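You operate a simulated robot arm through the tools that you are given. There is no shell and no other tool. Be economical: measure what you need, move in short steps, check, and stop when the job is done.

You are at the controls of a simulated robot arm. One attempt, no reset.

Task
Clamp the mounting block and tighten its bolt with the socket driver till the yellow marks line up.
Fine: driver back in its pot; open the vice at the end.

Only the result counts: the job must be done as asked and must still hold three seconds after the hand-in. Knocking over, shifting, dropping, spilling or breaking anything else fails it.

Robot
A 6-joint arm with a two-finger parallel gripper, fixed in place. Base frame: the origin is at the foot of the arm, x ahead of it, y to its left, z up; the work surface is at about z = 0.9. Readings come in m, rad, newtons and seconds.
With the tool pointing down near the work surface it reaches from about 0.24 to 0.64 m from the base axis. Its first joint turns from -1.152 to 1.152 rad. Payload 2.7 kg.
The tool frame sits at the grasp point between the pads (the TCP): z along the fingers, y along the line on which they close. The tips reach 0.023 m beyond it. Largest opening 0.094 m; finger width 0.038, thickness 0.01; the body of the gripper, 0.054 by 0.096 m, starts 0.039 m behind the TCP.
Orientation is told as [roll, pitch, yaw] about the base's x, y, z axes, in that order, counted from this pose: with the fingers straight down and closing along the base's y, the tool's x points along the base's -x, its y along +y and its z along -z.

Tools
- The arm moves only by the tool nudge_tool. Its argument "motion" is a list of rows, each a list of 3 entries, a list of its own where there are three numbers: the shift along the base's x, y, z in m, then the turn, a rotation vector about the base's x, y, z in rad, then the gripper command, from -1 (shut) to 1 (fully open), values between in proportion. In form: [[[dx, dy, dz], [ax, ay, az], hand], ...]. A call has 1 to 20 rows; each row shifts and turns the commanded pose from where the row before left it. A row lasts 0.2 s, in which the tool goes at most 0.05 m and 0.15 rad; a call with a longer step from one row to the next is refused whole, and so is a gripper value outside its range. Where a pose cannot be reached the arm comes as near as it can. A force on the tool above 90 N (or 10 N above the force at the start of the call, whichever is more), or a blocked arm, ends the call early, and 0.2 s more pass. Each finger travels about 0.045 m/s and halts on what it meets, pressing with about 34 N; the grip force reading is that of the motor and also rises with nothing between the fingers. The clock runs only during rows and for 0.2 s after the last one: add rows that do not move to give the fingers time. It gives the time, the measured TCP pose, the force on the tool (base axes), the opening and the grip force at its end, in the units of the frame above (readings bear some noise), with the torque about the TCP (base axes, N m) and any sound that the robot's microphone picked up.
- Cameras (640 x 400 px; columns grow to the right, rows downward): "scene" is fixed at [0.0882, -0.4386, 1.4211]; the picture's right is [0.68, -0.74, 0.00], its down [-0.31, -0.29, -0.91] and it looks along [0.67, 0.61, -0.42] (base axes); focal length 283 px, centre (320, 200). "wrist" rides on the gripper at [0.086, 0.016, -0.074] in the tool frame; the picture's right is [-0.18, 0.98, 0.00], its down [-0.58, -0.11, -0.81] and it looks along [-0.79, -0.15, 0.59] (tool axes); focal length 243 px, centre (320, 200). There is no depth. A picture from a camera that has moved, and an enlarged one, comes with that camera's place and axes in the base frame and with its lens.
- get_image(camera): a new picture of that camera. It takes no simulated time.
- inspect(camera, box): a new picture of the part [left, top, right, bottom] of that camera's present view, enlarged. It takes no simulated time.
- hand_in(): hands the job in; it is judged then, once.

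Work in short steps. Places have to be worked out from the pictures, the camera data and where the tool is seen: move nearer, look again, correct. Check each grasp and each placing, and mend what went wrong. You have 120 turns and 64 pictures in all, those below and enlarged ones among them. Open the gripper and draw the arm clear of the work before you hand the job in, unless the task says otherwise; then end with one line.

The tools are called after "Call:" as name(argument=value, ...) on one line, values as JSON. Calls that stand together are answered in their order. nudge_tool: Moves the arm, as the interface text tells. Its arguments: {"type":"object","properties":{"motion":{"type":"array","items":{"type":"array"}}},"required":["motion"]} The other tools are called the same way: get_image (camera) takes a picture; inspect (camera, box) takes an enlarged picture of a part of a camera's view; hand_in () hands the job in.

At the start:

```text
t: 0.0
tcp_pos: [0.275, -0.1029, 1.3205]
orientation: [0.0, 0.0, 0.002]
wrist_force: [-1.3, 0.1, 1.0]
torque: [-0.01, 0.0, 0.01]
grip_width: 0.0941
finger_force: 0.0
```

scene: 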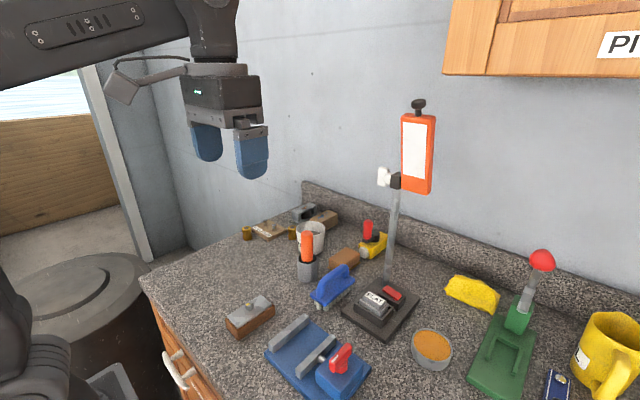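
wrist: 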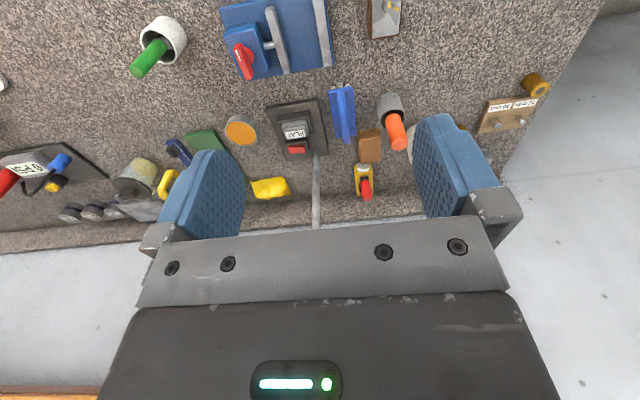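

I begin by enlarging the work area in both views to identify the vice, block, bolt and drivers.

Call:
inspect(camera="scene", box=[210, 190, 450, 400])

Call:
inspect(camera="wrist", box=[120, 0, 420, 190])

```text
1.90 times, centred on (330, 295) of scene
camera zoom: at [0.0882, -0.4386, 1.4211], right [0.68, -0.74, 0.0], down [-0.31, -0.29, -0.91], along [0.67, 0.61, -0.42], focal length 539 px, centre (301, 19)
```

zoom: 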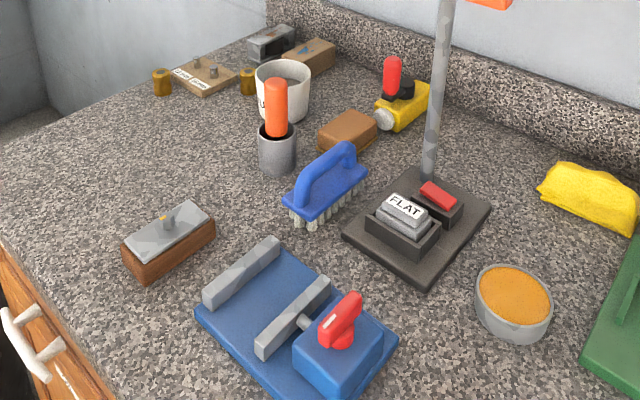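

```text
2.11 times, centred on (270, 95) of wrist
camera zoom: at [0.188, -0.0873, 1.3948], right [0.18, 0.98, 0.0], down [0.58, -0.11, 0.81], along [0.79, -0.15, -0.59], focal length 511 px, centre (425, 421)
```

zoom: 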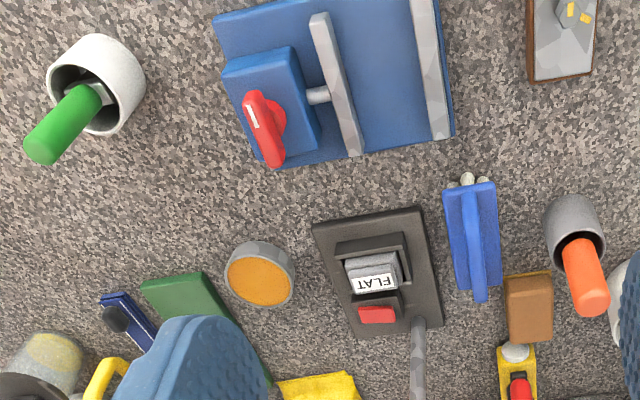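

The block (brown/grey with bolt) is near (0.32,-0.02), the vice near (0.35,-0.19), the orange driver near (0.52,0.0) and the green driver near (0.32,-0.39). I move over towards the green one to see which is the socket driver.

Call:
nudge_tool(motion=[[[0, -0.04, -0.02], [0, 0, 0], 1], [[0, -0.04, -0.02], [0, 0, 0], 1], [[0, -0.04, -0.02], [0, 0, 0], 1], [[0, -0.04, -0.02], [0, 0, 0], 1], [[0, -0.04, -0.02], [0, 0, 0], 1], [[0, -0.04, -0.02], [0, 0, 0], 1]])

Call:
get_image(camera="wrist")

Call:
get_image(camera="scene")

```text
t: 1.4
tcp_pos: [0.2731, -0.3427, 1.1989]
orientation: [0.0, 0.0, 0.0]
wrist_force: [0.8, 0.8, 0.2]
torque: [-0.01, 0.04, -0.02]
grip_width: 0.0942
finger_force: 0.1
```

```text
59 pictures are left
camera wrist: at [0.1875, -0.3268, 1.2734], right [0.18, 0.98, 0.0], down [0.58, -0.11, 0.81], along [0.79, -0.15, -0.59], focal length 243 px, centre (320, 200)
```

wrist: 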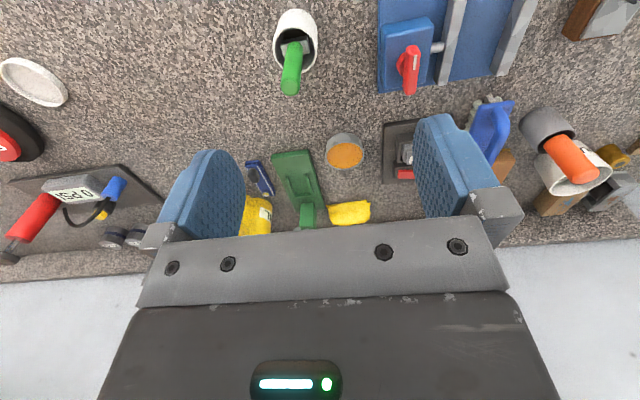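

```text
58 pictures are left
```

scene: 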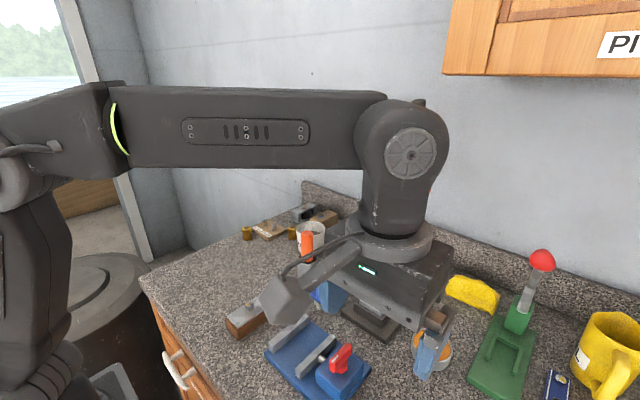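

Call:
inspect(camera="wrist", box=[230, 0, 350, 110])

Call:
inspect(camera="wrist", box=[360, 0, 560, 110])

```text
3.64 times, centred on (290, 55) of wrist
camera zoom: at [0.1875, -0.3268, 1.2734], right [0.18, 0.98, 0.0], down [0.58, -0.11, 0.81], along [0.79, -0.15, -0.59], focal length 882 px, centre (429, 727)
```

zoom: 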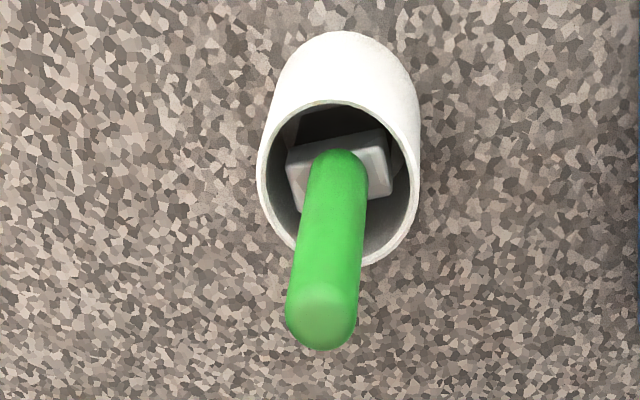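

```text
3.20 times, centred on (460, 55) of wrist
camera zoom: at [0.1875, -0.3268, 1.2734], right [0.18, 0.98, 0.0], down [0.58, -0.11, 0.81], along [0.79, -0.15, -0.59], focal length 776 px, centre (-128, 664)
```

zoom: 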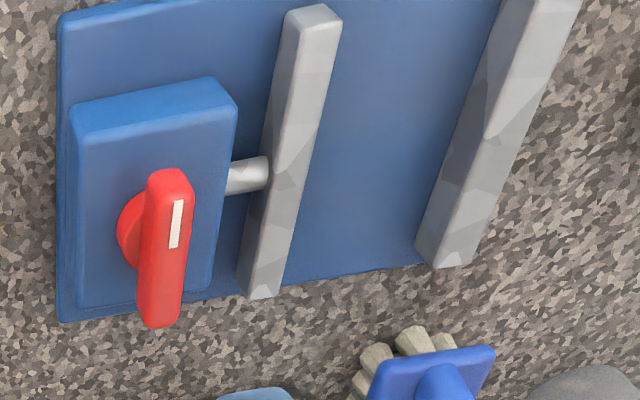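

The green tool has a wide rectangular head, so it is likely not the socket driver. I go look into the orange pot.

Call:
nudge_tool(motion=[[[0.007, 0.049, 0], [0, 0, 0], 1], [[0.007, 0.049, 0], [0, 0, 0], 1], [[0.007, 0.049, 0], [0, 0, 0], 1], [[0.007, 0.049, 0], [0, 0, 0], 1], [[0.007, 0.049, 0], [0, 0, 0], 1], [[0.007, 0.049, 0], [0, 0, 0], 1], [[0.007, 0.049, 0], [0, 0, 0], 1]])

Call:
inspect(camera="wrist", box=[240, 40, 420, 160])

Call:
get_image(camera="wrist")

```text
t: 3.0
tcp_pos: [0.3246, 0.0022, 1.2021]
orientation: [0.0, 0.0, -0.003]
wrist_force: [0.4, -0.2, 0.5]
torque: [-0.04, -0.01, 0.02]
grip_width: 0.094
finger_force: 0.1
```

```text
3.33 times, centred on (330, 100) of wrist
camera zoom: at [0.2372, 0.0168, 1.2761], right [0.19, 0.98, 0.0], down [0.58, -0.11, 0.81], along [0.79, -0.15, -0.59], focal length 809 px, centre (287, 533)
```

zoom: 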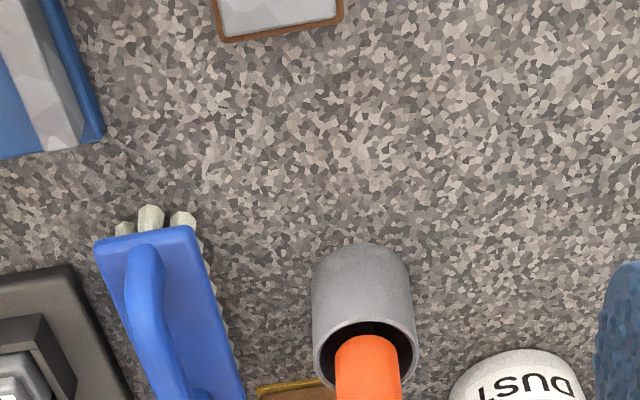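

```text
54 pictures are left
camera wrist: at [0.2372, 0.0168, 1.2761], right [0.19, 0.98, 0.0], down [0.58, -0.11, 0.81], along [0.79, -0.15, -0.59], focal length 243 px, centre (320, 200)
```

wrist: 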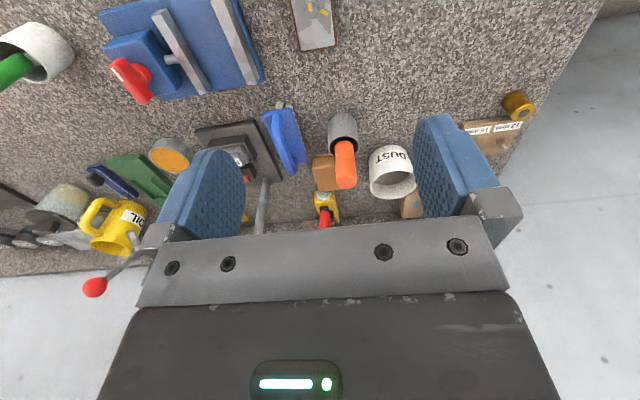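

The orange tool's head is hidden in its pot. Next I look at the block and bolt up close.

Call:
nudge_tool(motion=[[[-0.025, -0.01, -0.025], [0, 0, 0], 1], [[-0.025, -0.01, -0.025], [0, 0, 0], 1], [[-0.025, -0.01, -0.025], [0, 0, 0], 1]])

Call:
inspect(camera="wrist", box=[220, 0, 420, 125])

```text
t: 3.8
tcp_pos: [0.2488, -0.0295, 1.1239]
orientation: [0.0, -0.001, 0.0]
wrist_force: [0.4, 0.6, 0.6]
torque: [0.02, 0.01, 0.0]
grip_width: 0.0943
finger_force: 0.1
```

```text
3.20 times, centred on (320, 62) of wrist
camera zoom: at [0.1615, -0.0146, 1.1985], right [0.18, 0.98, 0.0], down [0.58, -0.11, 0.81], along [0.79, -0.15, -0.59], focal length 776 px, centre (320, 640)
```

zoom: 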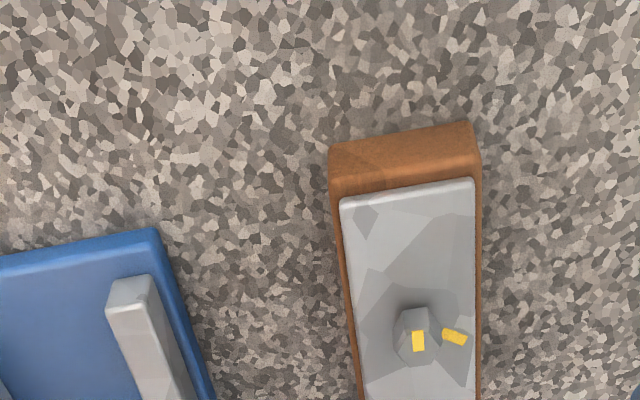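

The hex bolt (about 13 mm) sits on the plate with a yellow mark on the head and one on the plate. I take a closer view of it plus the scene.

Call:
inspect(camera="wrist", box=[310, 30, 390, 170])

Call:
inspect(camera="scene", box=[210, 280, 290, 350])

```text
2.86 times, centred on (350, 100) of wrist
camera zoom: at [0.1615, -0.0146, 1.1985], right [0.18, 0.98, 0.0], down [0.58, -0.11, 0.81], along [0.79, -0.15, -0.59], focal length 693 px, centre (234, 486)
```

zoom: 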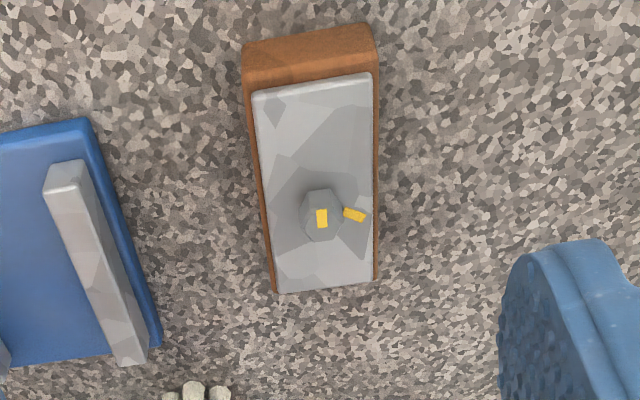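

```text
5.71 times, centred on (250, 315) of scene
camera zoom: at [0.0882, -0.4386, 1.4211], right [0.68, -0.74, 0.0], down [-0.31, -0.29, -0.91], along [0.67, 0.61, -0.42], focal length 1616 px, centre (720, -457)
```

zoom: 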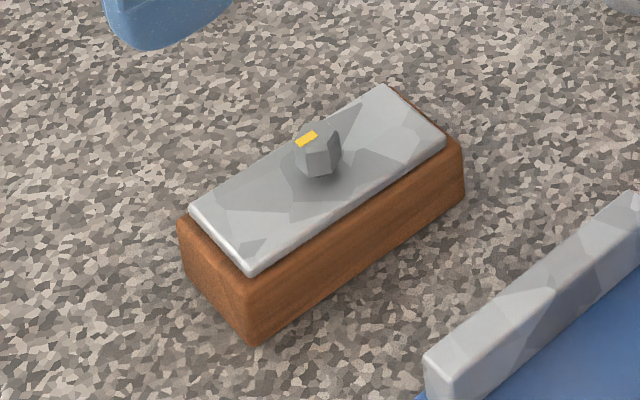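

Bolt is at about (0.329,-0.010,0.94), block roughly 0.10 x 0.05 and aligned with x. Now I look at the vice from closer up to measure jaw gap and height.

Call:
nudge_tool(motion=[[[0.003, -0.045, 0], [0, 0, 0], 1], [[0.003, -0.045, 0], [0, 0, 0], 1], [[0.003, -0.045, 0], [0, 0, 0], 1]])

Call:
inspect(camera="wrist", box=[180, 0, 460, 175])

```text
t: 4.6
tcp_pos: [0.2569, -0.166, 1.1255]
orientation: [0.0, -0.001, 0.002]
wrist_force: [-0.6, -0.1, -0.3]
torque: [0.01, 0.01, 0.0]
grip_width: 0.0939
finger_force: 0.0
```

```text
2.29 times, centred on (320, 88) of wrist
camera zoom: at [0.1701, -0.1508, 1.2006], right [0.18, 0.98, 0.0], down [0.58, -0.11, 0.81], along [0.79, -0.15, -0.59], focal length 555 px, centre (320, 457)
```

zoom: 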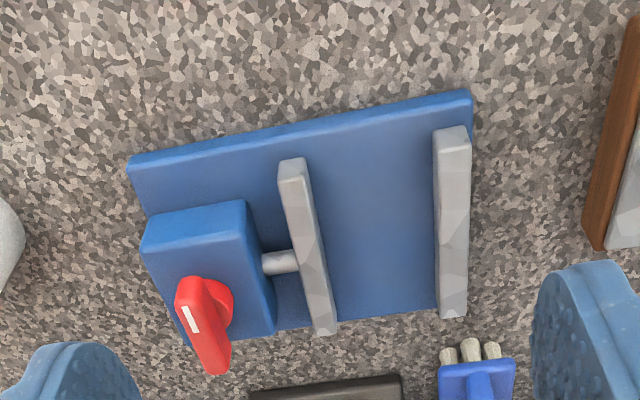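

The gap looks about 0.058 and the block about 0.05 wide, so fingers won't fit beside the block between the jaws. I check jaw height from the scene camera.

Call:
inspect(camera="scene", box=[220, 290, 390, 400])

```text
3.64 times, centred on (305, 345) of scene
camera zoom: at [0.0882, -0.4386, 1.421], right [0.68, -0.74, 0.0], down [-0.31, -0.29, -0.91], along [0.67, 0.61, -0.42], focal length 1028 px, centre (374, -327)
```

zoom: 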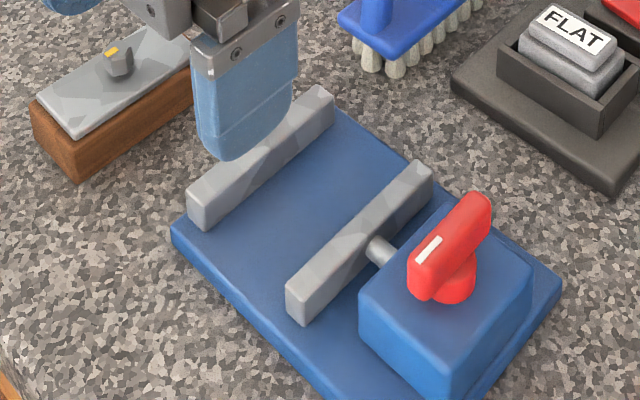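

Jaws look about 0.02 high over the base, block about 0.035. I lower the wrist camera in front of the vice and the block for accurate heights.

Call:
nudge_tool(motion=[[[-0.002, 0.02, -0.04], [0, 0, 0], 1], [[-0.002, 0.02, -0.04], [0, 0, 0], 1], [[-0.003, 0.02, -0.04], [0, 0, 0], 1]])

Call:
get_image(camera="wrist")

```text
t: 5.4
tcp_pos: [0.2483, -0.1061, 1.002]
orientation: [-0.001, -0.002, -0.001]
wrist_force: [0.6, 0.4, 0.2]
torque: [-0.02, -0.02, -0.01]
grip_width: 0.0939
finger_force: 0.0
```

```text
48 pictures are left
camera wrist: at [0.1619, -0.0896, 1.0773], right [0.18, 0.98, 0.0], down [0.58, -0.11, 0.81], along [0.79, -0.15, -0.59], focal length 243 px, centre (320, 200)
```

wrist: 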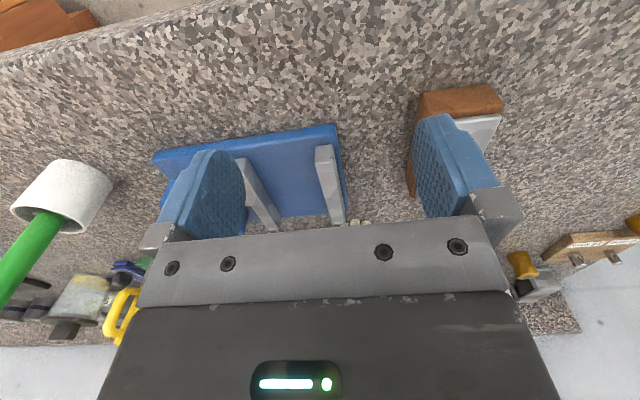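

Call:
inspect(camera="wrist", box=[230, 100, 360, 230])

Call:
inspect(camera="wrist", box=[380, 60, 520, 150])

```text
3.08 times, centred on (295, 165) of wrist
camera zoom: at [0.1619, -0.0896, 1.0773], right [0.18, 0.98, 0.0], down [0.58, -0.11, 0.81], along [0.79, -0.15, -0.59], focal length 746 px, centre (397, 308)
```

zoom: 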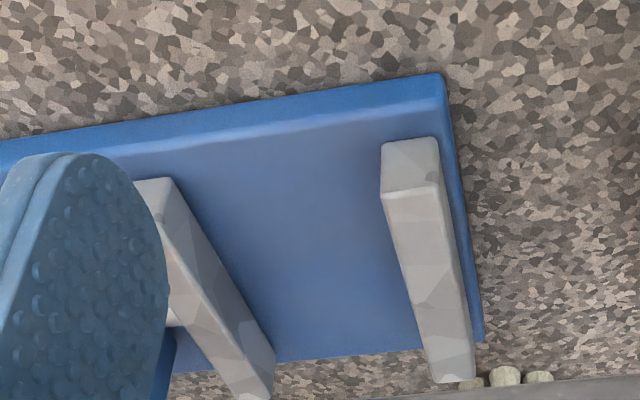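

```text
4.44 times, centred on (450, 105) of wrist
camera zoom: at [0.1619, -0.0896, 1.0773], right [0.18, 0.98, 0.0], down [0.58, -0.11, 0.81], along [0.79, -0.15, -0.59], focal length 1078 px, centre (-258, 622)
```

zoom: 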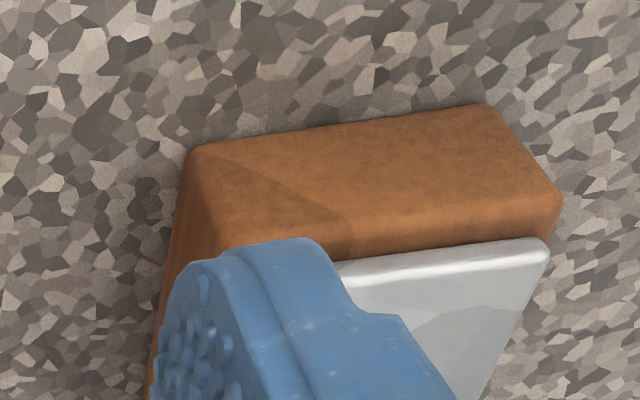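

Measured: block 0.277–0.377 in x, centre y≈-0.008, brown top 0.93; vice base top 0.915, jaw tops 0.934, gap y -0.185..-0.121, jaws x 0.303–0.40. I'll grasp the top ~8 mm of the wood so the tips stay above the jaws; first go above the block.

Call:
nudge_tool(motion=[[[0, 0, 0.03], [0, 0, 0], 1], [[0.026, 0.033, 0], [0, 0, 0], 1], [[0.026, 0.033, 0], [0, 0, 0], 1], [[0.027, 0.032, 0], [0, 0, 0], 1], [[0, 0, -0.03], [0, 0, 0], 1], [[0, 0, -0.03], [0, 0, 0], 1], [[0, 0, 0], [0, 0, 0], 1]])

Call:
get_image(camera="wrist")

Call:
inspect(camera="scene", box=[180, 250, 340, 370])

```text
t: 7.0
tcp_pos: [0.3282, -0.0062, 0.9739]
orientation: [0.001, -0.001, 0.0]
wrist_force: [-0.4, 0.1, 0.4]
torque: [0.0, -0.03, -0.01]
grip_width: 0.0938
finger_force: 0.2
```

```text
45 pictures are left
camera wrist: at [0.2411, 0.0094, 1.0484], right [0.18, 0.98, 0.0], down [0.58, -0.11, 0.81], along [0.79, -0.15, -0.59], focal length 243 px, centre (320, 200)
```

wrist: 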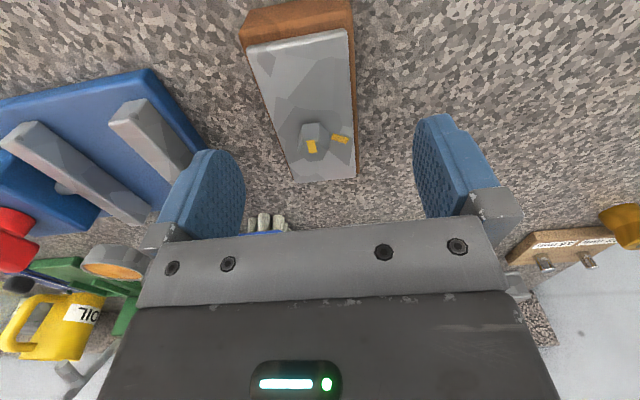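

```text
3.33 times, centred on (260, 310) of scene
camera zoom: at [0.0882, -0.4386, 1.4211], right [0.68, -0.74, 0.0], down [-0.31, -0.29, -0.91], along [0.67, 0.61, -0.42], focal length 943 px, centre (520, -167)
```

zoom: 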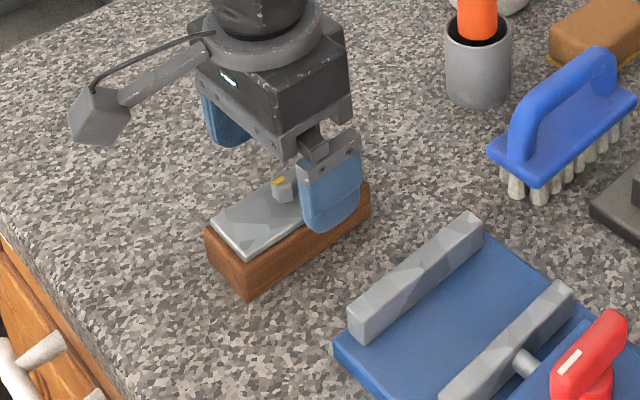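

The fingers straddle the block, block centre y≈-0.009. I descend to TCP z≈0.945 and close.

Call:
nudge_tool(motion=[[[-0.001, -0.002, -0.015], [0, 0, 0], 1], [[0, 0, -0.014], [0, 0, 0], 1], [[0, 0, 0], [0, 0, 0], 1], [[0, 0, 0], [0, 0, 0], -1], [[0, 0, 0], [0, 0, 0], -1], [[0, 0, 0], [0, 0, 0], -1], [[0, 0, 0], [0, 0, 0], -1], [[0, 0, 0], [0, 0, 0], -1]])

Call:
inspect(camera="scene", box=[210, 270, 290, 340])

```text
t: 8.8
tcp_pos: [0.3285, -0.0083, 0.9456]
orientation: [0.0, -0.001, 0.0]
wrist_force: [0.7, 0.0, -0.1]
torque: [-0.05, -0.05, -0.02]
grip_width: 0.0494
finger_force: 33.3
```

```text
5.71 times, centred on (250, 305) of scene
camera zoom: at [0.0882, -0.4386, 1.421], right [0.68, -0.74, 0.0], down [-0.31, -0.29, -0.91], along [0.67, 0.61, -0.42], focal length 1616 px, centre (720, -400)
```

zoom: 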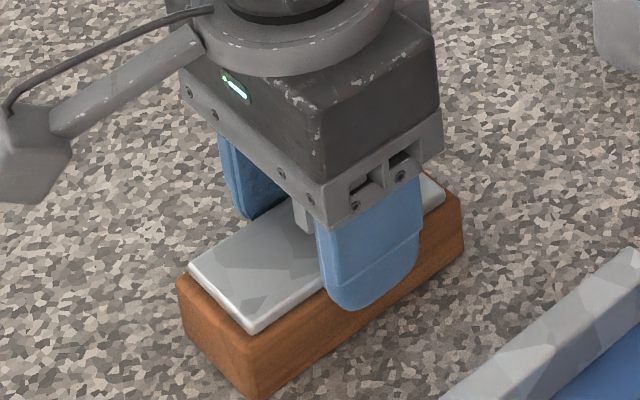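

Held at 0.049 width. I lift and carry it above the vice.

Call:
nudge_tool(motion=[[[0, 0, 0.015], [0, 0, 0], -1], [[0, 0, 0.03], [0, 0, 0], -1], [[0.008, -0.035, 0], [0, 0, 0], -1], [[0.008, -0.035, 0], [0, 0, 0], -1], [[0.008, -0.035, 0], [0, 0, 0], -1], [[0, -0.035, 0], [0, 0, 0], -1], [[0, 0, 0], [0, 0, 0], -1]])

Call:
inspect(camera="scene", box=[220, 270, 400, 400])

Call:
get_image(camera="wrist")

```text
t: 10.4
tcp_pos: [0.3527, -0.1521, 0.9917]
orientation: [0.0, 0.0, 0.0]
wrist_force: [-0.4, 0.0, -2.3]
torque: [0.01, 0.01, 0.01]
grip_width: 0.0496
finger_force: 34.0
```

```text
3.08 times, centred on (310, 335) of scene
camera zoom: at [0.0882, -0.4386, 1.421], right [0.68, -0.74, 0.0], down [-0.31, -0.29, -0.91], along [0.67, 0.61, -0.42], focal length 870 px, centre (351, -215)
```

zoom: 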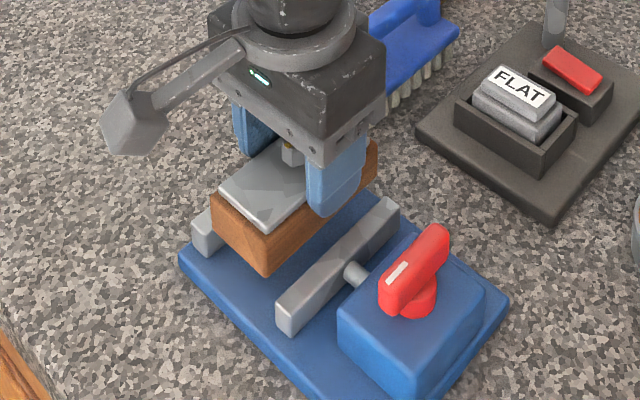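

```text
41 pictures are left
camera wrist: at [0.2663, -0.1352, 1.0681], right [0.18, 0.98, 0.0], down [0.58, -0.11, 0.81], along [0.79, -0.15, -0.59], focal length 243 px, centre (320, 200)
```

wrist: 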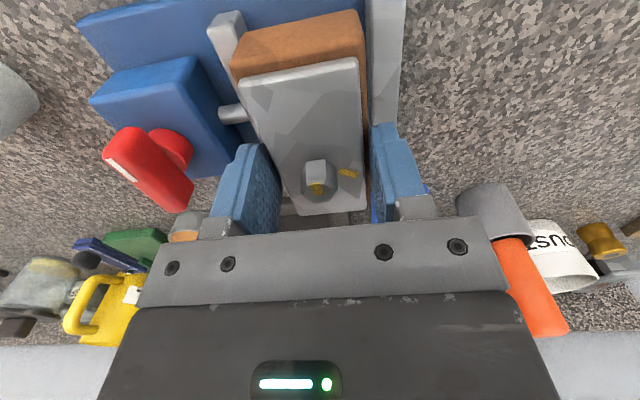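

Block is centred in the gap (6–8 mm each side). I lower it to just above the vice base, watching force.

Call:
nudge_tool(motion=[[[0, 0.001, -0.014], [0, 0, 0], -1], [[0, 0.001, -0.012], [0, 0, 0], -1], [[0, 0, -0.004], [0, 0, 0], -1], [[0, 0, 0], [0, 0, 0], -1]])

Call:
inspect(camera="scene", box=[240, 290, 360, 380])

```text
t: 11.4
tcp_pos: [0.3521, -0.1473, 0.9602]
orientation: [0.0, 0.0, 0.0]
wrist_force: [-1.1, 0.3, -2.5]
torque: [-0.02, 0.0, 0.02]
grip_width: 0.0495
finger_force: 34.4
```

```text
4.44 times, centred on (300, 335) of scene
camera zoom: at [0.0882, -0.4386, 1.421], right [0.68, -0.74, 0.0], down [-0.31, -0.29, -0.91], along [0.67, 0.61, -0.42], focal length 1257 px, centre (409, -400)
```

zoom: 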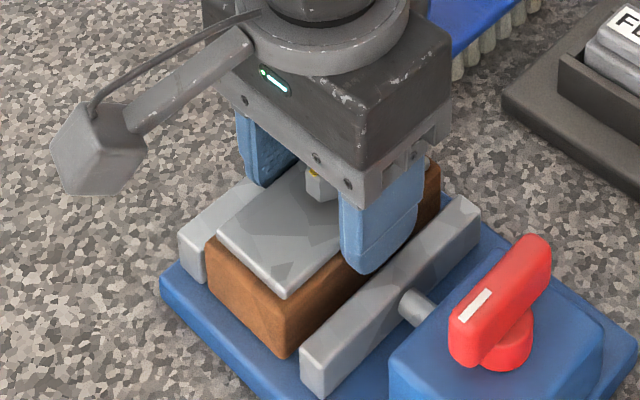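

Weight still hangs on the tool (fz≈-2.4), so not seated yet; I go down 1 mm at a time.

Call:
nudge_tool(motion=[[[0, 0, -0.001], [0, 0, 0], -1], [[0, 0, 0], [0, 0, 0], -1]])

```text
t: 12.0
tcp_pos: [0.3524, -0.147, 0.9599]
orientation: [-0.001, 0.0, 0.001]
wrist_force: [-3.8, 0.8, 10.8]
torque: [0.16, 0.38, 0.02]
grip_width: 0.0496
finger_force: 33.6
```

Contact now (10.8 N at the expected height): block is seated. I open the fingers moderately and look.

Call:
nudge_tool(motion=[[[0, 0, 0], [0, 0, 0], 0.4], [[0, 0, 0], [0, 0, 0], 0.4], [[0, 0, 0.01], [0, 0, 0], 0.4], [[0, 0, 0.04], [0, 0, 0], 0.4], [[0, 0, 0.04], [0, 0, 0], 0.4], [[-0.04, 0, 0.03], [0, 0, 0], 0.4], [[-0.04, 0, 0.03], [0, 0, 0], 0.4], [[0, 0, 0], [0, 0, 0], 0.4]])

Call:
inspect(camera="wrist", box=[180, 0, 460, 175])

Call:
inspect(camera="scene", box=[240, 290, 400, 400])

```text
t: 13.8
tcp_pos: [0.2729, -0.1466, 1.1103]
orientation: [0.0, 0.002, 0.0]
wrist_force: [0.0, -0.1, 0.1]
torque: [0.0, -0.01, 0.03]
grip_width: 0.0658
finger_force: 0.1
```

```text
2.29 times, centred on (320, 88) of wrist
camera zoom: at [0.1862, -0.1311, 1.1847], right [0.18, 0.98, 0.0], down [0.58, -0.11, 0.81], along [0.79, -0.15, -0.59], focal length 555 px, centre (320, 457)
```

zoom: 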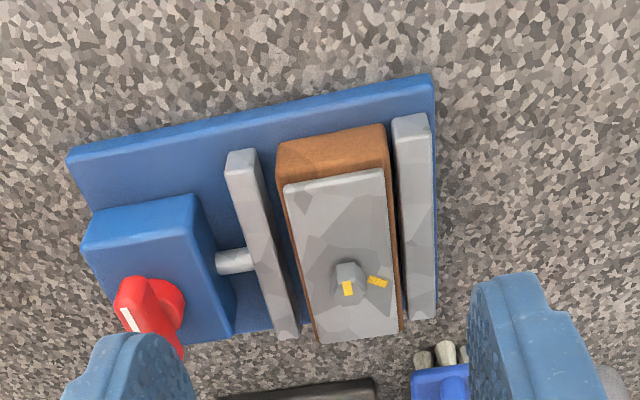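

```text
3.64 times, centred on (320, 345) of scene
camera zoom: at [0.0881, -0.4386, 1.4211], right [0.68, -0.74, 0.0], down [-0.31, -0.29, -0.91], along [0.67, 0.61, -0.42], focal length 1028 px, centre (320, -327)
```

zoom: 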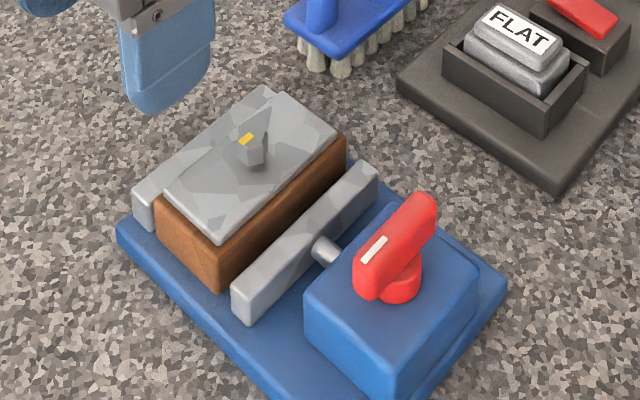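

Block sits well between the jaws. Next, the red handle (around (0.352,-0.25,0.97), bar along x); I move in front of it for a closer look.

Call:
nudge_tool(motion=[[[0, -0.035, 0], [0, 0, 0], 0.4], [[0, -0.035, 0], [0, 0, 0], 0.4], [[0, -0.035, -0.02], [0, 0, 0], 0.4], [[0, 0, -0.03], [0, 0, 0], 0.4], [[0, 0, 0], [0, 0, 0], 0.4]])

Call:
inspect(camera="wrist", box=[240, 30, 400, 190])

```text
t: 15.0
tcp_pos: [0.2745, -0.2529, 1.0585]
orientation: [-0.001, -0.001, 0.0]
wrist_force: [0.0, -0.1, -0.3]
torque: [0.03, -0.02, 0.06]
grip_width: 0.0658
finger_force: 0.1
```

```text
2.50 times, centred on (320, 110) of wrist
camera zoom: at [0.1863, -0.2369, 1.1338], right [0.18, 0.98, 0.0], down [0.58, -0.11, 0.81], along [0.79, -0.15, -0.59], focal length 606 px, centre (320, 425)
```

zoom: 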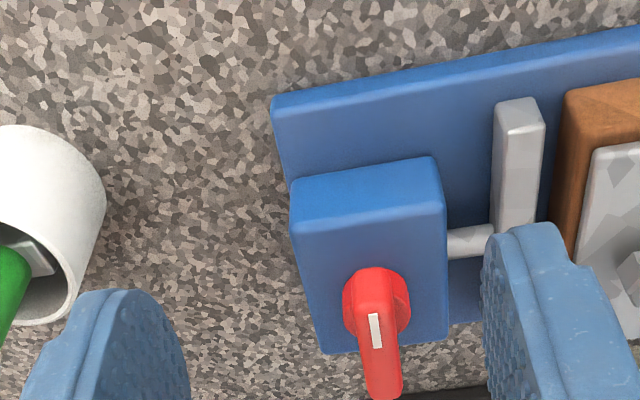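

Handle bar: x 0.322–0.379, centre (0.35,-0.245), top z≈0.98, housing top ≈0.947. I move above, descend to TCP z 0.976 and grip it.

Call:
nudge_tool(motion=[[[0.038, 0.004, 0], [0, 0, 0], 0.4], [[0.038, 0.004, 0], [0, 0, 0], 0.4], [[0, 0, -0.035], [0, 0, 0], 0.4], [[0, 0, -0.035], [0, 0, 0], 0.4], [[0, 0, -0.012], [0, 0, 0], 0.4], [[0, 0, 0], [0, 0, 0], 0.4]])

Call:
inspect(camera="scene", box=[250, 290, 410, 400])

```text
t: 16.4
tcp_pos: [0.3491, -0.2443, 0.9777]
orientation: [0.0, 0.001, 0.002]
wrist_force: [-0.2, -0.4, 0.4]
torque: [-0.01, -0.01, -0.01]
grip_width: 0.0661
finger_force: 0.1
```

```text
3.64 times, centred on (330, 345) of scene
camera zoom: at [0.0882, -0.4386, 1.4211], right [0.68, -0.74, 0.0], down [-0.31, -0.29, -0.91], along [0.67, 0.61, -0.42], focal length 1028 px, centre (284, -327)
```

zoom: 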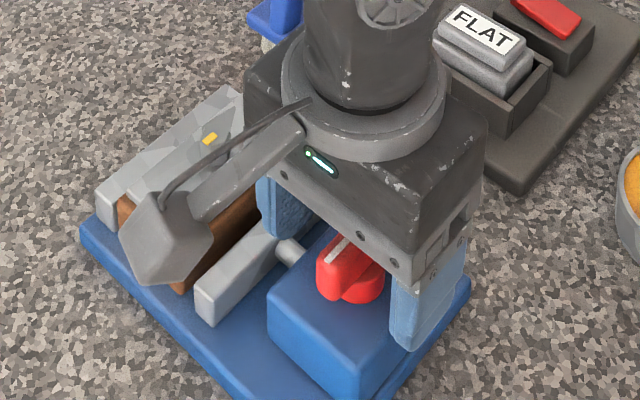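

The bar is between the fingers. I close on it.

Call:
nudge_tool(motion=[[[0, 0, 0], [0, 0, 0], -1], [[0, 0, 0], [0, 0, 0], -1], [[0, 0, 0], [0, 0, 0], -1], [[0, 0, 0], [0, 0, 0], -1], [[0, 0, 0], [0, 0, 0], -1]])

```text
t: 17.6
tcp_pos: [0.3486, -0.245, 0.9781]
orientation: [-0.002, 0.0, -0.001]
wrist_force: [-0.5, -16.0, -4.9]
torque: [-0.13, -0.29, -0.02]
grip_width: 0.0257
finger_force: 44.9
```

Gripped at 0.0257 but with -16 N sideways, so I ease the tool slightly towards -y.

Call:
nudge_tool(motion=[[[0, -0.001, 0], [0, 0, 0], -1], [[0, 0, 0], [0, 0, 0], -1]])

```text
t: 18.2
tcp_pos: [0.3484, -0.2446, 0.9776]
orientation: [0.0, 0.001, 0.0]
wrist_force: [-3.0, -8.5, -5.9]
torque: [-0.47, -0.91, 0.0]
grip_width: 0.0257
finger_force: 45.3
```

Sideways force halved; one more mm, then a trial clockwise turn of 0.3 rad.

Call:
nudge_tool(motion=[[[0, -0.001, 0], [0, 0, 0], -1], [[0, 0, 0], [0, 0, -0.1], -1], [[0, 0, 0], [0, 0, -0.1], -1], [[0, 0, 0], [0, 0, -0.1], -1], [[0, 0, 0], [0, 0, 0], -1]])

Call:
inspect(camera="scene", box=[250, 290, 410, 400])

```text
t: 19.4
tcp_pos: [0.3485, -0.2448, 0.9775]
orientation: [0.001, 0.001, -0.302]
wrist_force: [9.7, 17.2, -6.6]
torque: [0.26, 0.05, 0.0]
grip_width: 0.0256
finger_force: 44.5
```

```text
3.64 times, centred on (330, 345) of scene
camera zoom: at [0.0885, -0.4382, 1.4212], right [0.68, -0.74, 0.0], down [-0.31, -0.29, -0.91], along [0.67, 0.61, -0.42], focal length 1028 px, centre (284, -327)
```

zoom: 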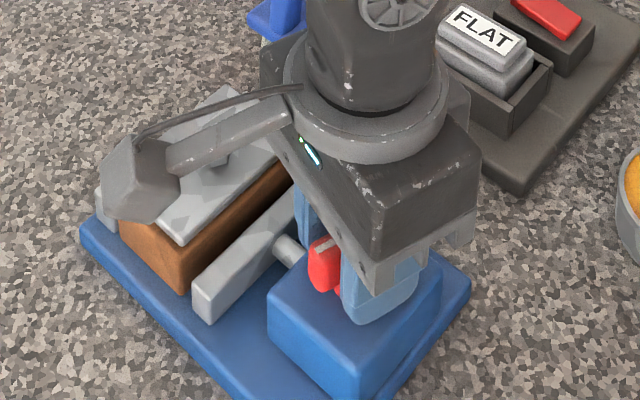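

Handle turns freely with the grip; the jaw hasn't visibly moved yet. I relieve the lateral force and continue 0.6 rad clockwise.

Call:
nudge_tool(motion=[[[0.0007, 0.001, 0], [0, 0, -0.1], -1], [[0, 0, 0], [0, 0, -0.1], -1], [[0, 0, 0], [0, 0, -0.1], -1], [[0, 0, 0], [0, 0, -0.1], -1], [[0, 0, 0], [0, 0, -0.1], -1], [[0, 0, 0], [0, 0, -0.1], -1], [[0, 0, 0], [0, 0, 0], -1]])

Call:
inspect(camera="scene", box=[250, 290, 410, 400])

```text
t: 21.0
tcp_pos: [0.3489, -0.2444, 0.9767]
orientation: [0.0, 0.002, -0.901]
wrist_force: [1.8, 16.4, -12.1]
torque: [0.63, 0.03, 0.02]
grip_width: 0.0256
finger_force: 44.7
```

```text
3.64 times, centred on (330, 345) of scene
camera zoom: at [0.0884, -0.4382, 1.4212], right [0.68, -0.74, 0.0], down [-0.31, -0.29, -0.91], along [0.67, 0.61, -0.42], focal length 1028 px, centre (284, -327)
```

zoom: 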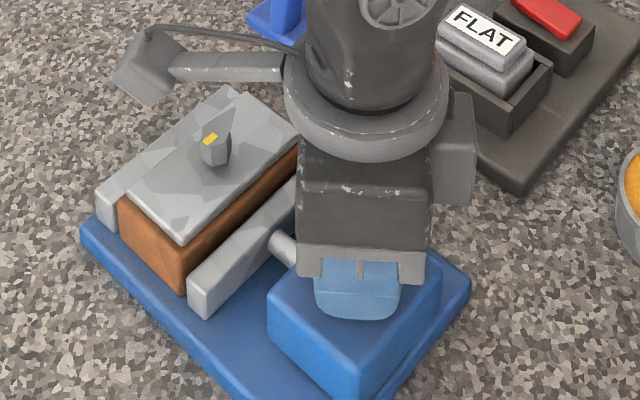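

The jaw is moving towards the block; clockwise closes. I continue to about 90° total, relieving forces.

Call:
nudge_tool(motion=[[[0, 0.001, -0.0005], [0, 0, -0.1], -1], [[0, 0, 0], [0, 0, -0.1], -1], [[0, 0, 0], [0, 0, -0.1], -1], [[0, 0, 0], [0, 0, -0.1], -1], [[0, 0, 0], [0, 0, -0.1], -1], [[0, 0, 0], [0, 0, -0.1], -1], [[0, 0, 0], [0, 0, 0], -1]])

Call:
inspect(camera="scene", box=[250, 290, 410, 400])

```text
t: 22.6
tcp_pos: [0.3498, -0.2445, 0.978]
orientation: [0.002, -0.001, -1.503]
wrist_force: [14.8, -1.7, -19.2]
torque: [0.21, -0.13, 0.0]
grip_width: 0.0254
finger_force: 44.8
```

```text
3.64 times, centred on (330, 345) of scene
camera zoom: at [0.0888, -0.4388, 1.4209], right [0.68, -0.74, 0.0], down [-0.31, -0.29, -0.91], along [0.67, 0.61, -0.42], focal length 1028 px, centre (284, -327)
```

zoom: 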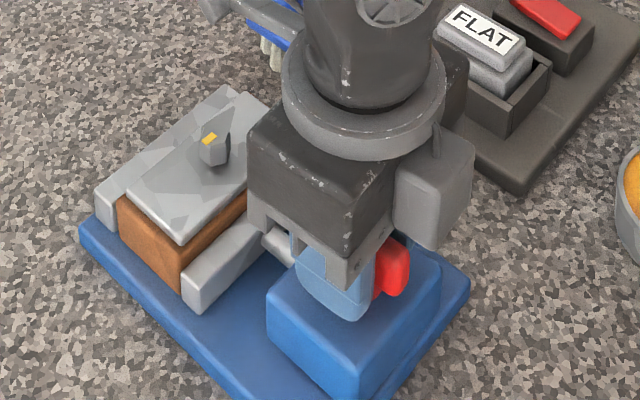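

The jaw is nearly at the block. I continue in 0.1 rad steps, easing forces.

Call:
nudge_tool(motion=[[[0.001, 0, -0.001], [0, 0, -0.1], -1], [[0, 0, 0], [0, 0, -0.1], -1], [[0, 0, 0], [0, 0, -0.1], -1], [[0, 0, 0], [0, 0, 0], -1]])

Call:
inspect(camera="scene", box=[250, 290, 410, 400])

```text
t: 23.6
tcp_pos: [0.3509, -0.2445, 0.9771]
orientation: [0.001, -0.001, -1.801]
wrist_force: [0.5, 1.0, 12.8]
torque: [-0.56, 0.42, -0.02]
grip_width: 0.0256
finger_force: 44.8
```

```text
3.64 times, centred on (330, 345) of scene
camera zoom: at [0.0881, -0.4385, 1.4211], right [0.68, -0.74, 0.0], down [-0.31, -0.29, -0.91], along [0.67, 0.61, -0.42], focal length 1028 px, centre (284, -327)
```

zoom: 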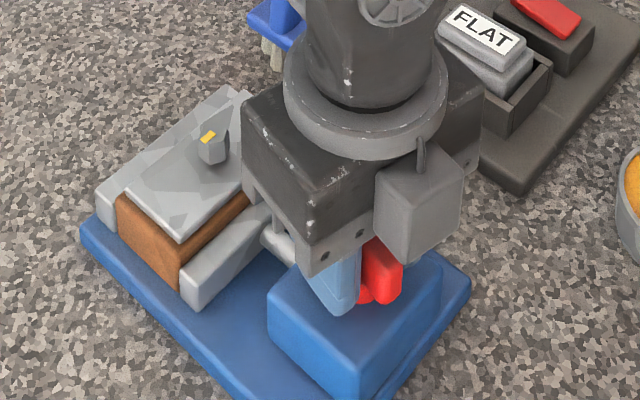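

Jaw reached the block and starts to push it. I keep turning until torque builds.

Call:
nudge_tool(motion=[[[0, 0, 0.0005], [0, 0, -0.1], -1], [[0, 0, 0], [0, 0, -0.1], -1], [[0, 0, 0], [0, 0, -0.1], -1], [[0, 0, 0], [0, 0, -0.1], -1], [[0, 0, 0], [0, 0, 0], -1]])

Call:
inspect(camera="scene", box=[250, 290, 410, 400])

```text
t: 24.8
tcp_pos: [0.3511, -0.2436, 0.9775]
orientation: [0.003, 0.002, -2.201]
wrist_force: [8.7, -2.8, 11.0]
torque: [0.17, -0.08, 0.23]
grip_width: 0.0253
finger_force: 44.9
```

```text
3.64 times, centred on (330, 345) of scene
camera zoom: at [0.0883, -0.4386, 1.421], right [0.68, -0.74, 0.0], down [-0.31, -0.29, -0.91], along [0.67, 0.61, -0.42], focal length 1028 px, centre (284, -327)
```

zoom: 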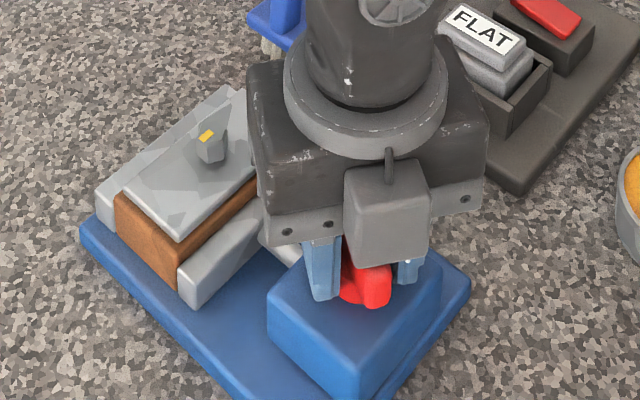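

Torque about z shows 0.23 N·m. I turn further until it is clearly tight.

Call:
nudge_tool(motion=[[[0, 0, 0], [0, 0, -0.1], -1], [[0, 0, 0], [0, 0, -0.1], -1], [[0, 0, 0], [0, 0, -0.1], -1], [[0, 0, 0], [0, 0, 0], -1]])

```text
t: 25.8
tcp_pos: [0.3504, -0.2439, 0.9774]
orientation: [0.002, 0.0, -2.5]
wrist_force: [14.8, -6.6, 2.9]
torque: [-0.28, -0.38, 1.44]
grip_width: 0.0254
finger_force: 45.1
```

Torque 1.44 N·m: it's clamping. A little more.

Call:
nudge_tool(motion=[[[0.0005, 0, 0], [0, 0, -0.1], -1], [[0, 0, 0], [0, 0, -0.05], -1], [[0, 0, 0], [0, 0, 0], -1]])

Call:
inspect(camera="scene", box=[250, 290, 410, 400])

```text
t: 26.6
tcp_pos: [0.3503, -0.2448, 0.9772]
orientation: [0.0, -0.002, -2.645]
wrist_force: [8.4, -10.1, 7.4]
torque: [-0.14, 0.01, 2.42]
grip_width: 0.026
finger_force: 44.7
```

```text
3.64 times, centred on (330, 345) of scene
camera zoom: at [0.0883, -0.4388, 1.421], right [0.68, -0.74, 0.0], down [-0.31, -0.29, -0.91], along [0.67, 0.61, -0.42], focal length 1028 px, centre (284, -327)
```

zoom: 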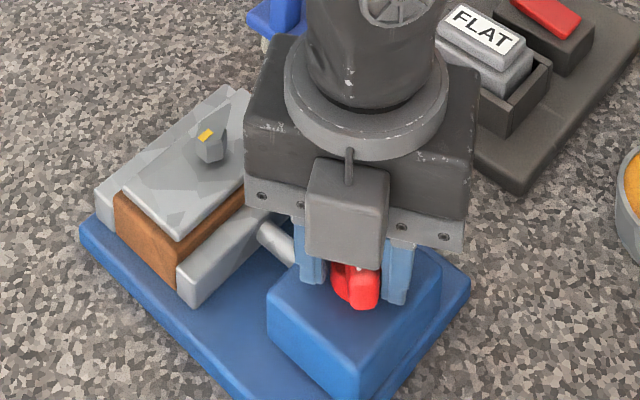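

2.4 N·m — firmly clamped. I release, lift, and unwind the wrist while moving up.

Call:
nudge_tool(motion=[[[0, 0, 0], [0, 0, 0], 0.3], [[0, 0, 0], [0, 0, 0], 0.3], [[0, 0, 0], [0, 0, 0], 0.3], [[0, 0, 0.03], [0, 0, 0], 0.3], [[0, 0, 0.045], [0, 0, 0], 0.3], [[0, 0, 0.045], [0, 0, 0.14], 0.3], [[0, 0, 0.03], [0, 0, 0.14], 0.3], [[0, 0, 0], [0, 0, 0.14], 0.3], [[0, 0, 0], [0, 0, 0.14], 0.3], [[0, 0, 0], [0, 0, 0.14], 0.3], [[0, 0, 0], [0, 0, 0.14], 0.3], [[0, 0, 0], [0, 0, 0.14], 0.3], [[0, 0, 0], [0, 0, 0.14], 0.3]])

Call:
inspect(camera="scene", box=[250, 290, 410, 400])

```text
t: 29.4
tcp_pos: [0.3523, -0.2446, 1.1268]
orientation: [0.0, 0.002, -1.527]
wrist_force: [-0.6, -0.3, 0.0]
torque: [-0.01, 0.01, 0.01]
grip_width: 0.061
finger_force: 0.1
```

```text
3.64 times, centred on (330, 345) of scene
camera zoom: at [0.0882, -0.4386, 1.4211], right [0.68, -0.74, 0.0], down [-0.31, -0.29, -0.91], along [0.67, 0.61, -0.42], focal length 1028 px, centre (284, -327)
```

zoom: 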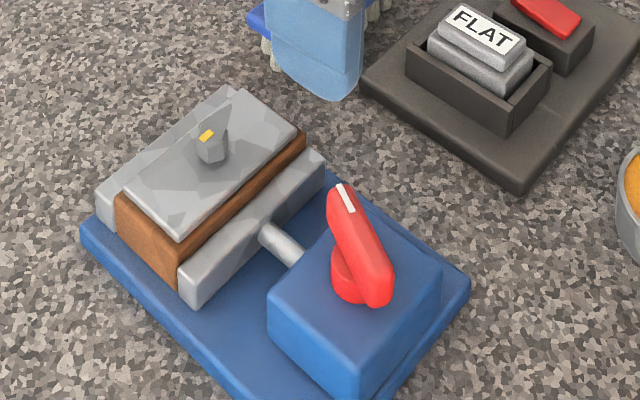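

The vice holds. Before fetching the driver, I take a steep close-up of the bolt to measure the angle between its marks.

Call:
nudge_tool(motion=[[[-0.005, 0.031, -0.04], [0, 0, 0], 0.3], [[-0.005, 0.031, -0.04], [0, 0, 0], 0.3], [[0, 0, 0], [0, 0, 0], 0.3]])

Call:
inspect(camera="wrist", box=[270, 0, 370, 90])

```text
refused: row 1 steps farther than a row can; nothing moved
```

```text
4.44 times, centred on (320, 45) of wrist
camera zoom: at [0.3634, -0.1577, 1.2021], right [0.99, -0.14, 0.0], down [-0.08, -0.59, 0.81], along [-0.11, -0.8, -0.59], focal length 1078 px, centre (320, 889)
```

zoom: 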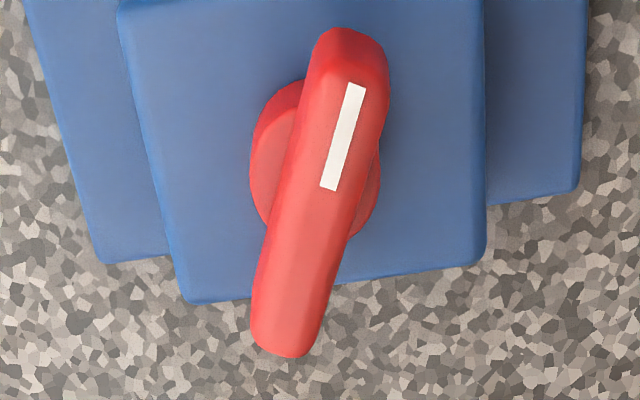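

A step exceeded the 0.05 limit; I split it smaller.

Call:
nudge_tool(motion=[[[-0.004, 0.022, -0.028], [0, 0, 0], 0.3], [[-0.003, 0.02, -0.028], [0, 0, 0], 0.3], [[-0.003, 0.02, -0.028], [0, 0, 0], 0.3], [[0, 0, 0], [0, 0, 0], 0.3]])

Call:
inspect(camera="wrist", box=[270, 0, 370, 90])

```text
t: 30.4
tcp_pos: [0.339, -0.181, 1.0427]
orientation: [-0.002, -0.001, -1.53]
wrist_force: [0.2, 0.5, 1.3]
torque: [0.01, -0.03, -0.02]
grip_width: 0.0613
finger_force: 0.0
```

```text
4.44 times, centred on (320, 45) of wrist
camera zoom: at [0.3516, -0.0938, 1.1182], right [0.99, -0.14, 0.0], down [-0.09, -0.59, 0.81], along [-0.12, -0.8, -0.59], focal length 1078 px, centre (320, 889)
```

zoom: 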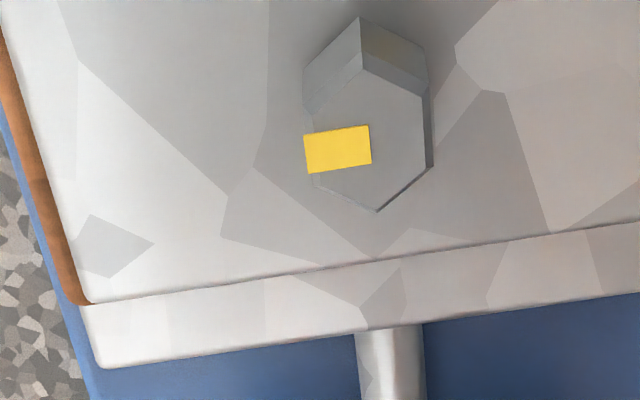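

Head mark points along -x (180°). The plate mark is just off the top of the frame; I shift the camera +y a bit.

Call:
nudge_tool(motion=[[[0, 0.03, 0.005], [0, 0, 0], 0.3], [[0, 0, 0], [0, 0, 0], 0.3]])

Call:
inspect(camera="wrist", box=[270, 0, 370, 90])

```text
t: 31.0
tcp_pos: [0.3418, -0.1491, 1.0489]
orientation: [0.0, 0.0, -1.532]
wrist_force: [0.3, 0.5, -0.6]
torque: [0.04, -0.03, -0.01]
grip_width: 0.061
finger_force: 0.1
```

```text
4.44 times, centred on (320, 45) of wrist
camera zoom: at [0.353, -0.0627, 1.1237], right [0.99, -0.14, 0.0], down [-0.09, -0.59, 0.81], along [-0.12, -0.8, -0.59], focal length 1078 px, centre (320, 889)
```

zoom: 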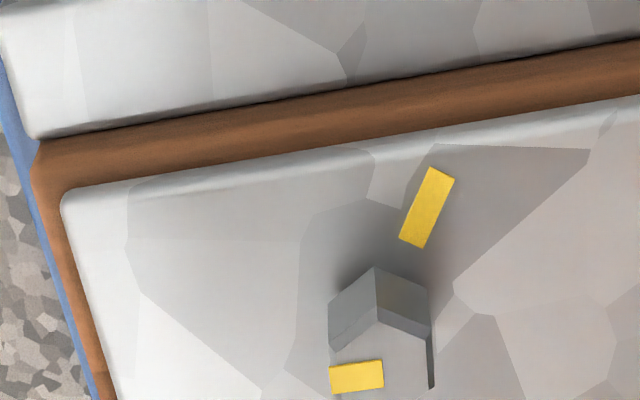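

Plate mark is at ~60°, head mark at ~180°: needs about 120° clockwise. Bolt at ≈(0.350,-0.147). Now I rise, unwind the wrist to yaw 0 and head for the orange driver.

Call:
nudge_tool(motion=[[[0, 0, 0.04], [0, 0, 0.14], 0.3], [[0, 0, 0.04], [0, 0, 0.14], 0.3], [[0, 0.02, 0.02], [0, 0, 0.14], 0.3], [[0.01, 0.02, 0], [0, 0, 0.14], 0.6], [[0.01, 0.02, 0], [0, 0, 0.14], 1], [[0.01, 0.02, 0], [0, 0, 0.14], 1], [[0.01, 0.02, 0], [0, 0, 0.14], 1], [[0.01, 0.02, 0], [0, 0, 0.14], 1], [[0.01, 0.02, 0], [0, 0, 0.14], 1], [[0.01, 0.01, 0], [0, 0, 0.14], 1], [[0.01, 0, -0.02], [0, 0, 0.132], 1], [[0, 0, 0], [0, 0, 0], 1]])

Call:
get_image(camera="wrist")

Call:
inspect(camera="scene", box=[260, 190, 380, 300])

```text
t: 33.6
tcp_pos: [0.4204, -0.0026, 1.1283]
orientation: [0.0, 0.0, 0.003]
wrist_force: [0.1, -0.3, 0.7]
torque: [-0.03, -0.01, 0.02]
grip_width: 0.0942
finger_force: 0.1
```

```text
25 pictures are left
camera wrist: at [0.3338, 0.0128, 1.2028], right [0.18, 0.98, 0.0], down [0.58, -0.11, 0.81], along [0.79, -0.15, -0.59], focal length 243 px, centre (320, 200)
```

wrist: 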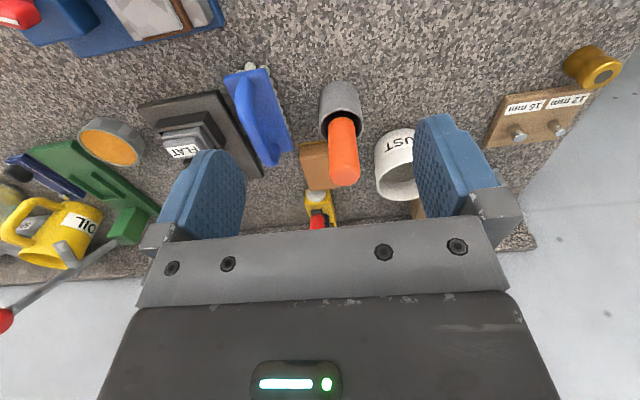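

```text
3.64 times, centred on (320, 245) of scene
camera zoom: at [0.0882, -0.4386, 1.4211], right [0.68, -0.74, 0.0], down [-0.31, -0.29, -0.91], along [0.67, 0.61, -0.42], focal length 1028 px, centre (320, 36)
```

zoom: 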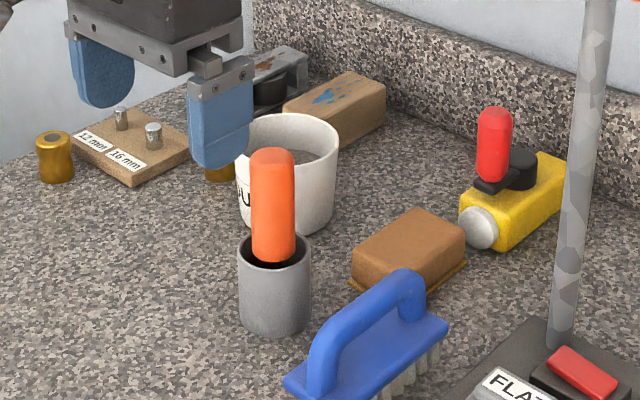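

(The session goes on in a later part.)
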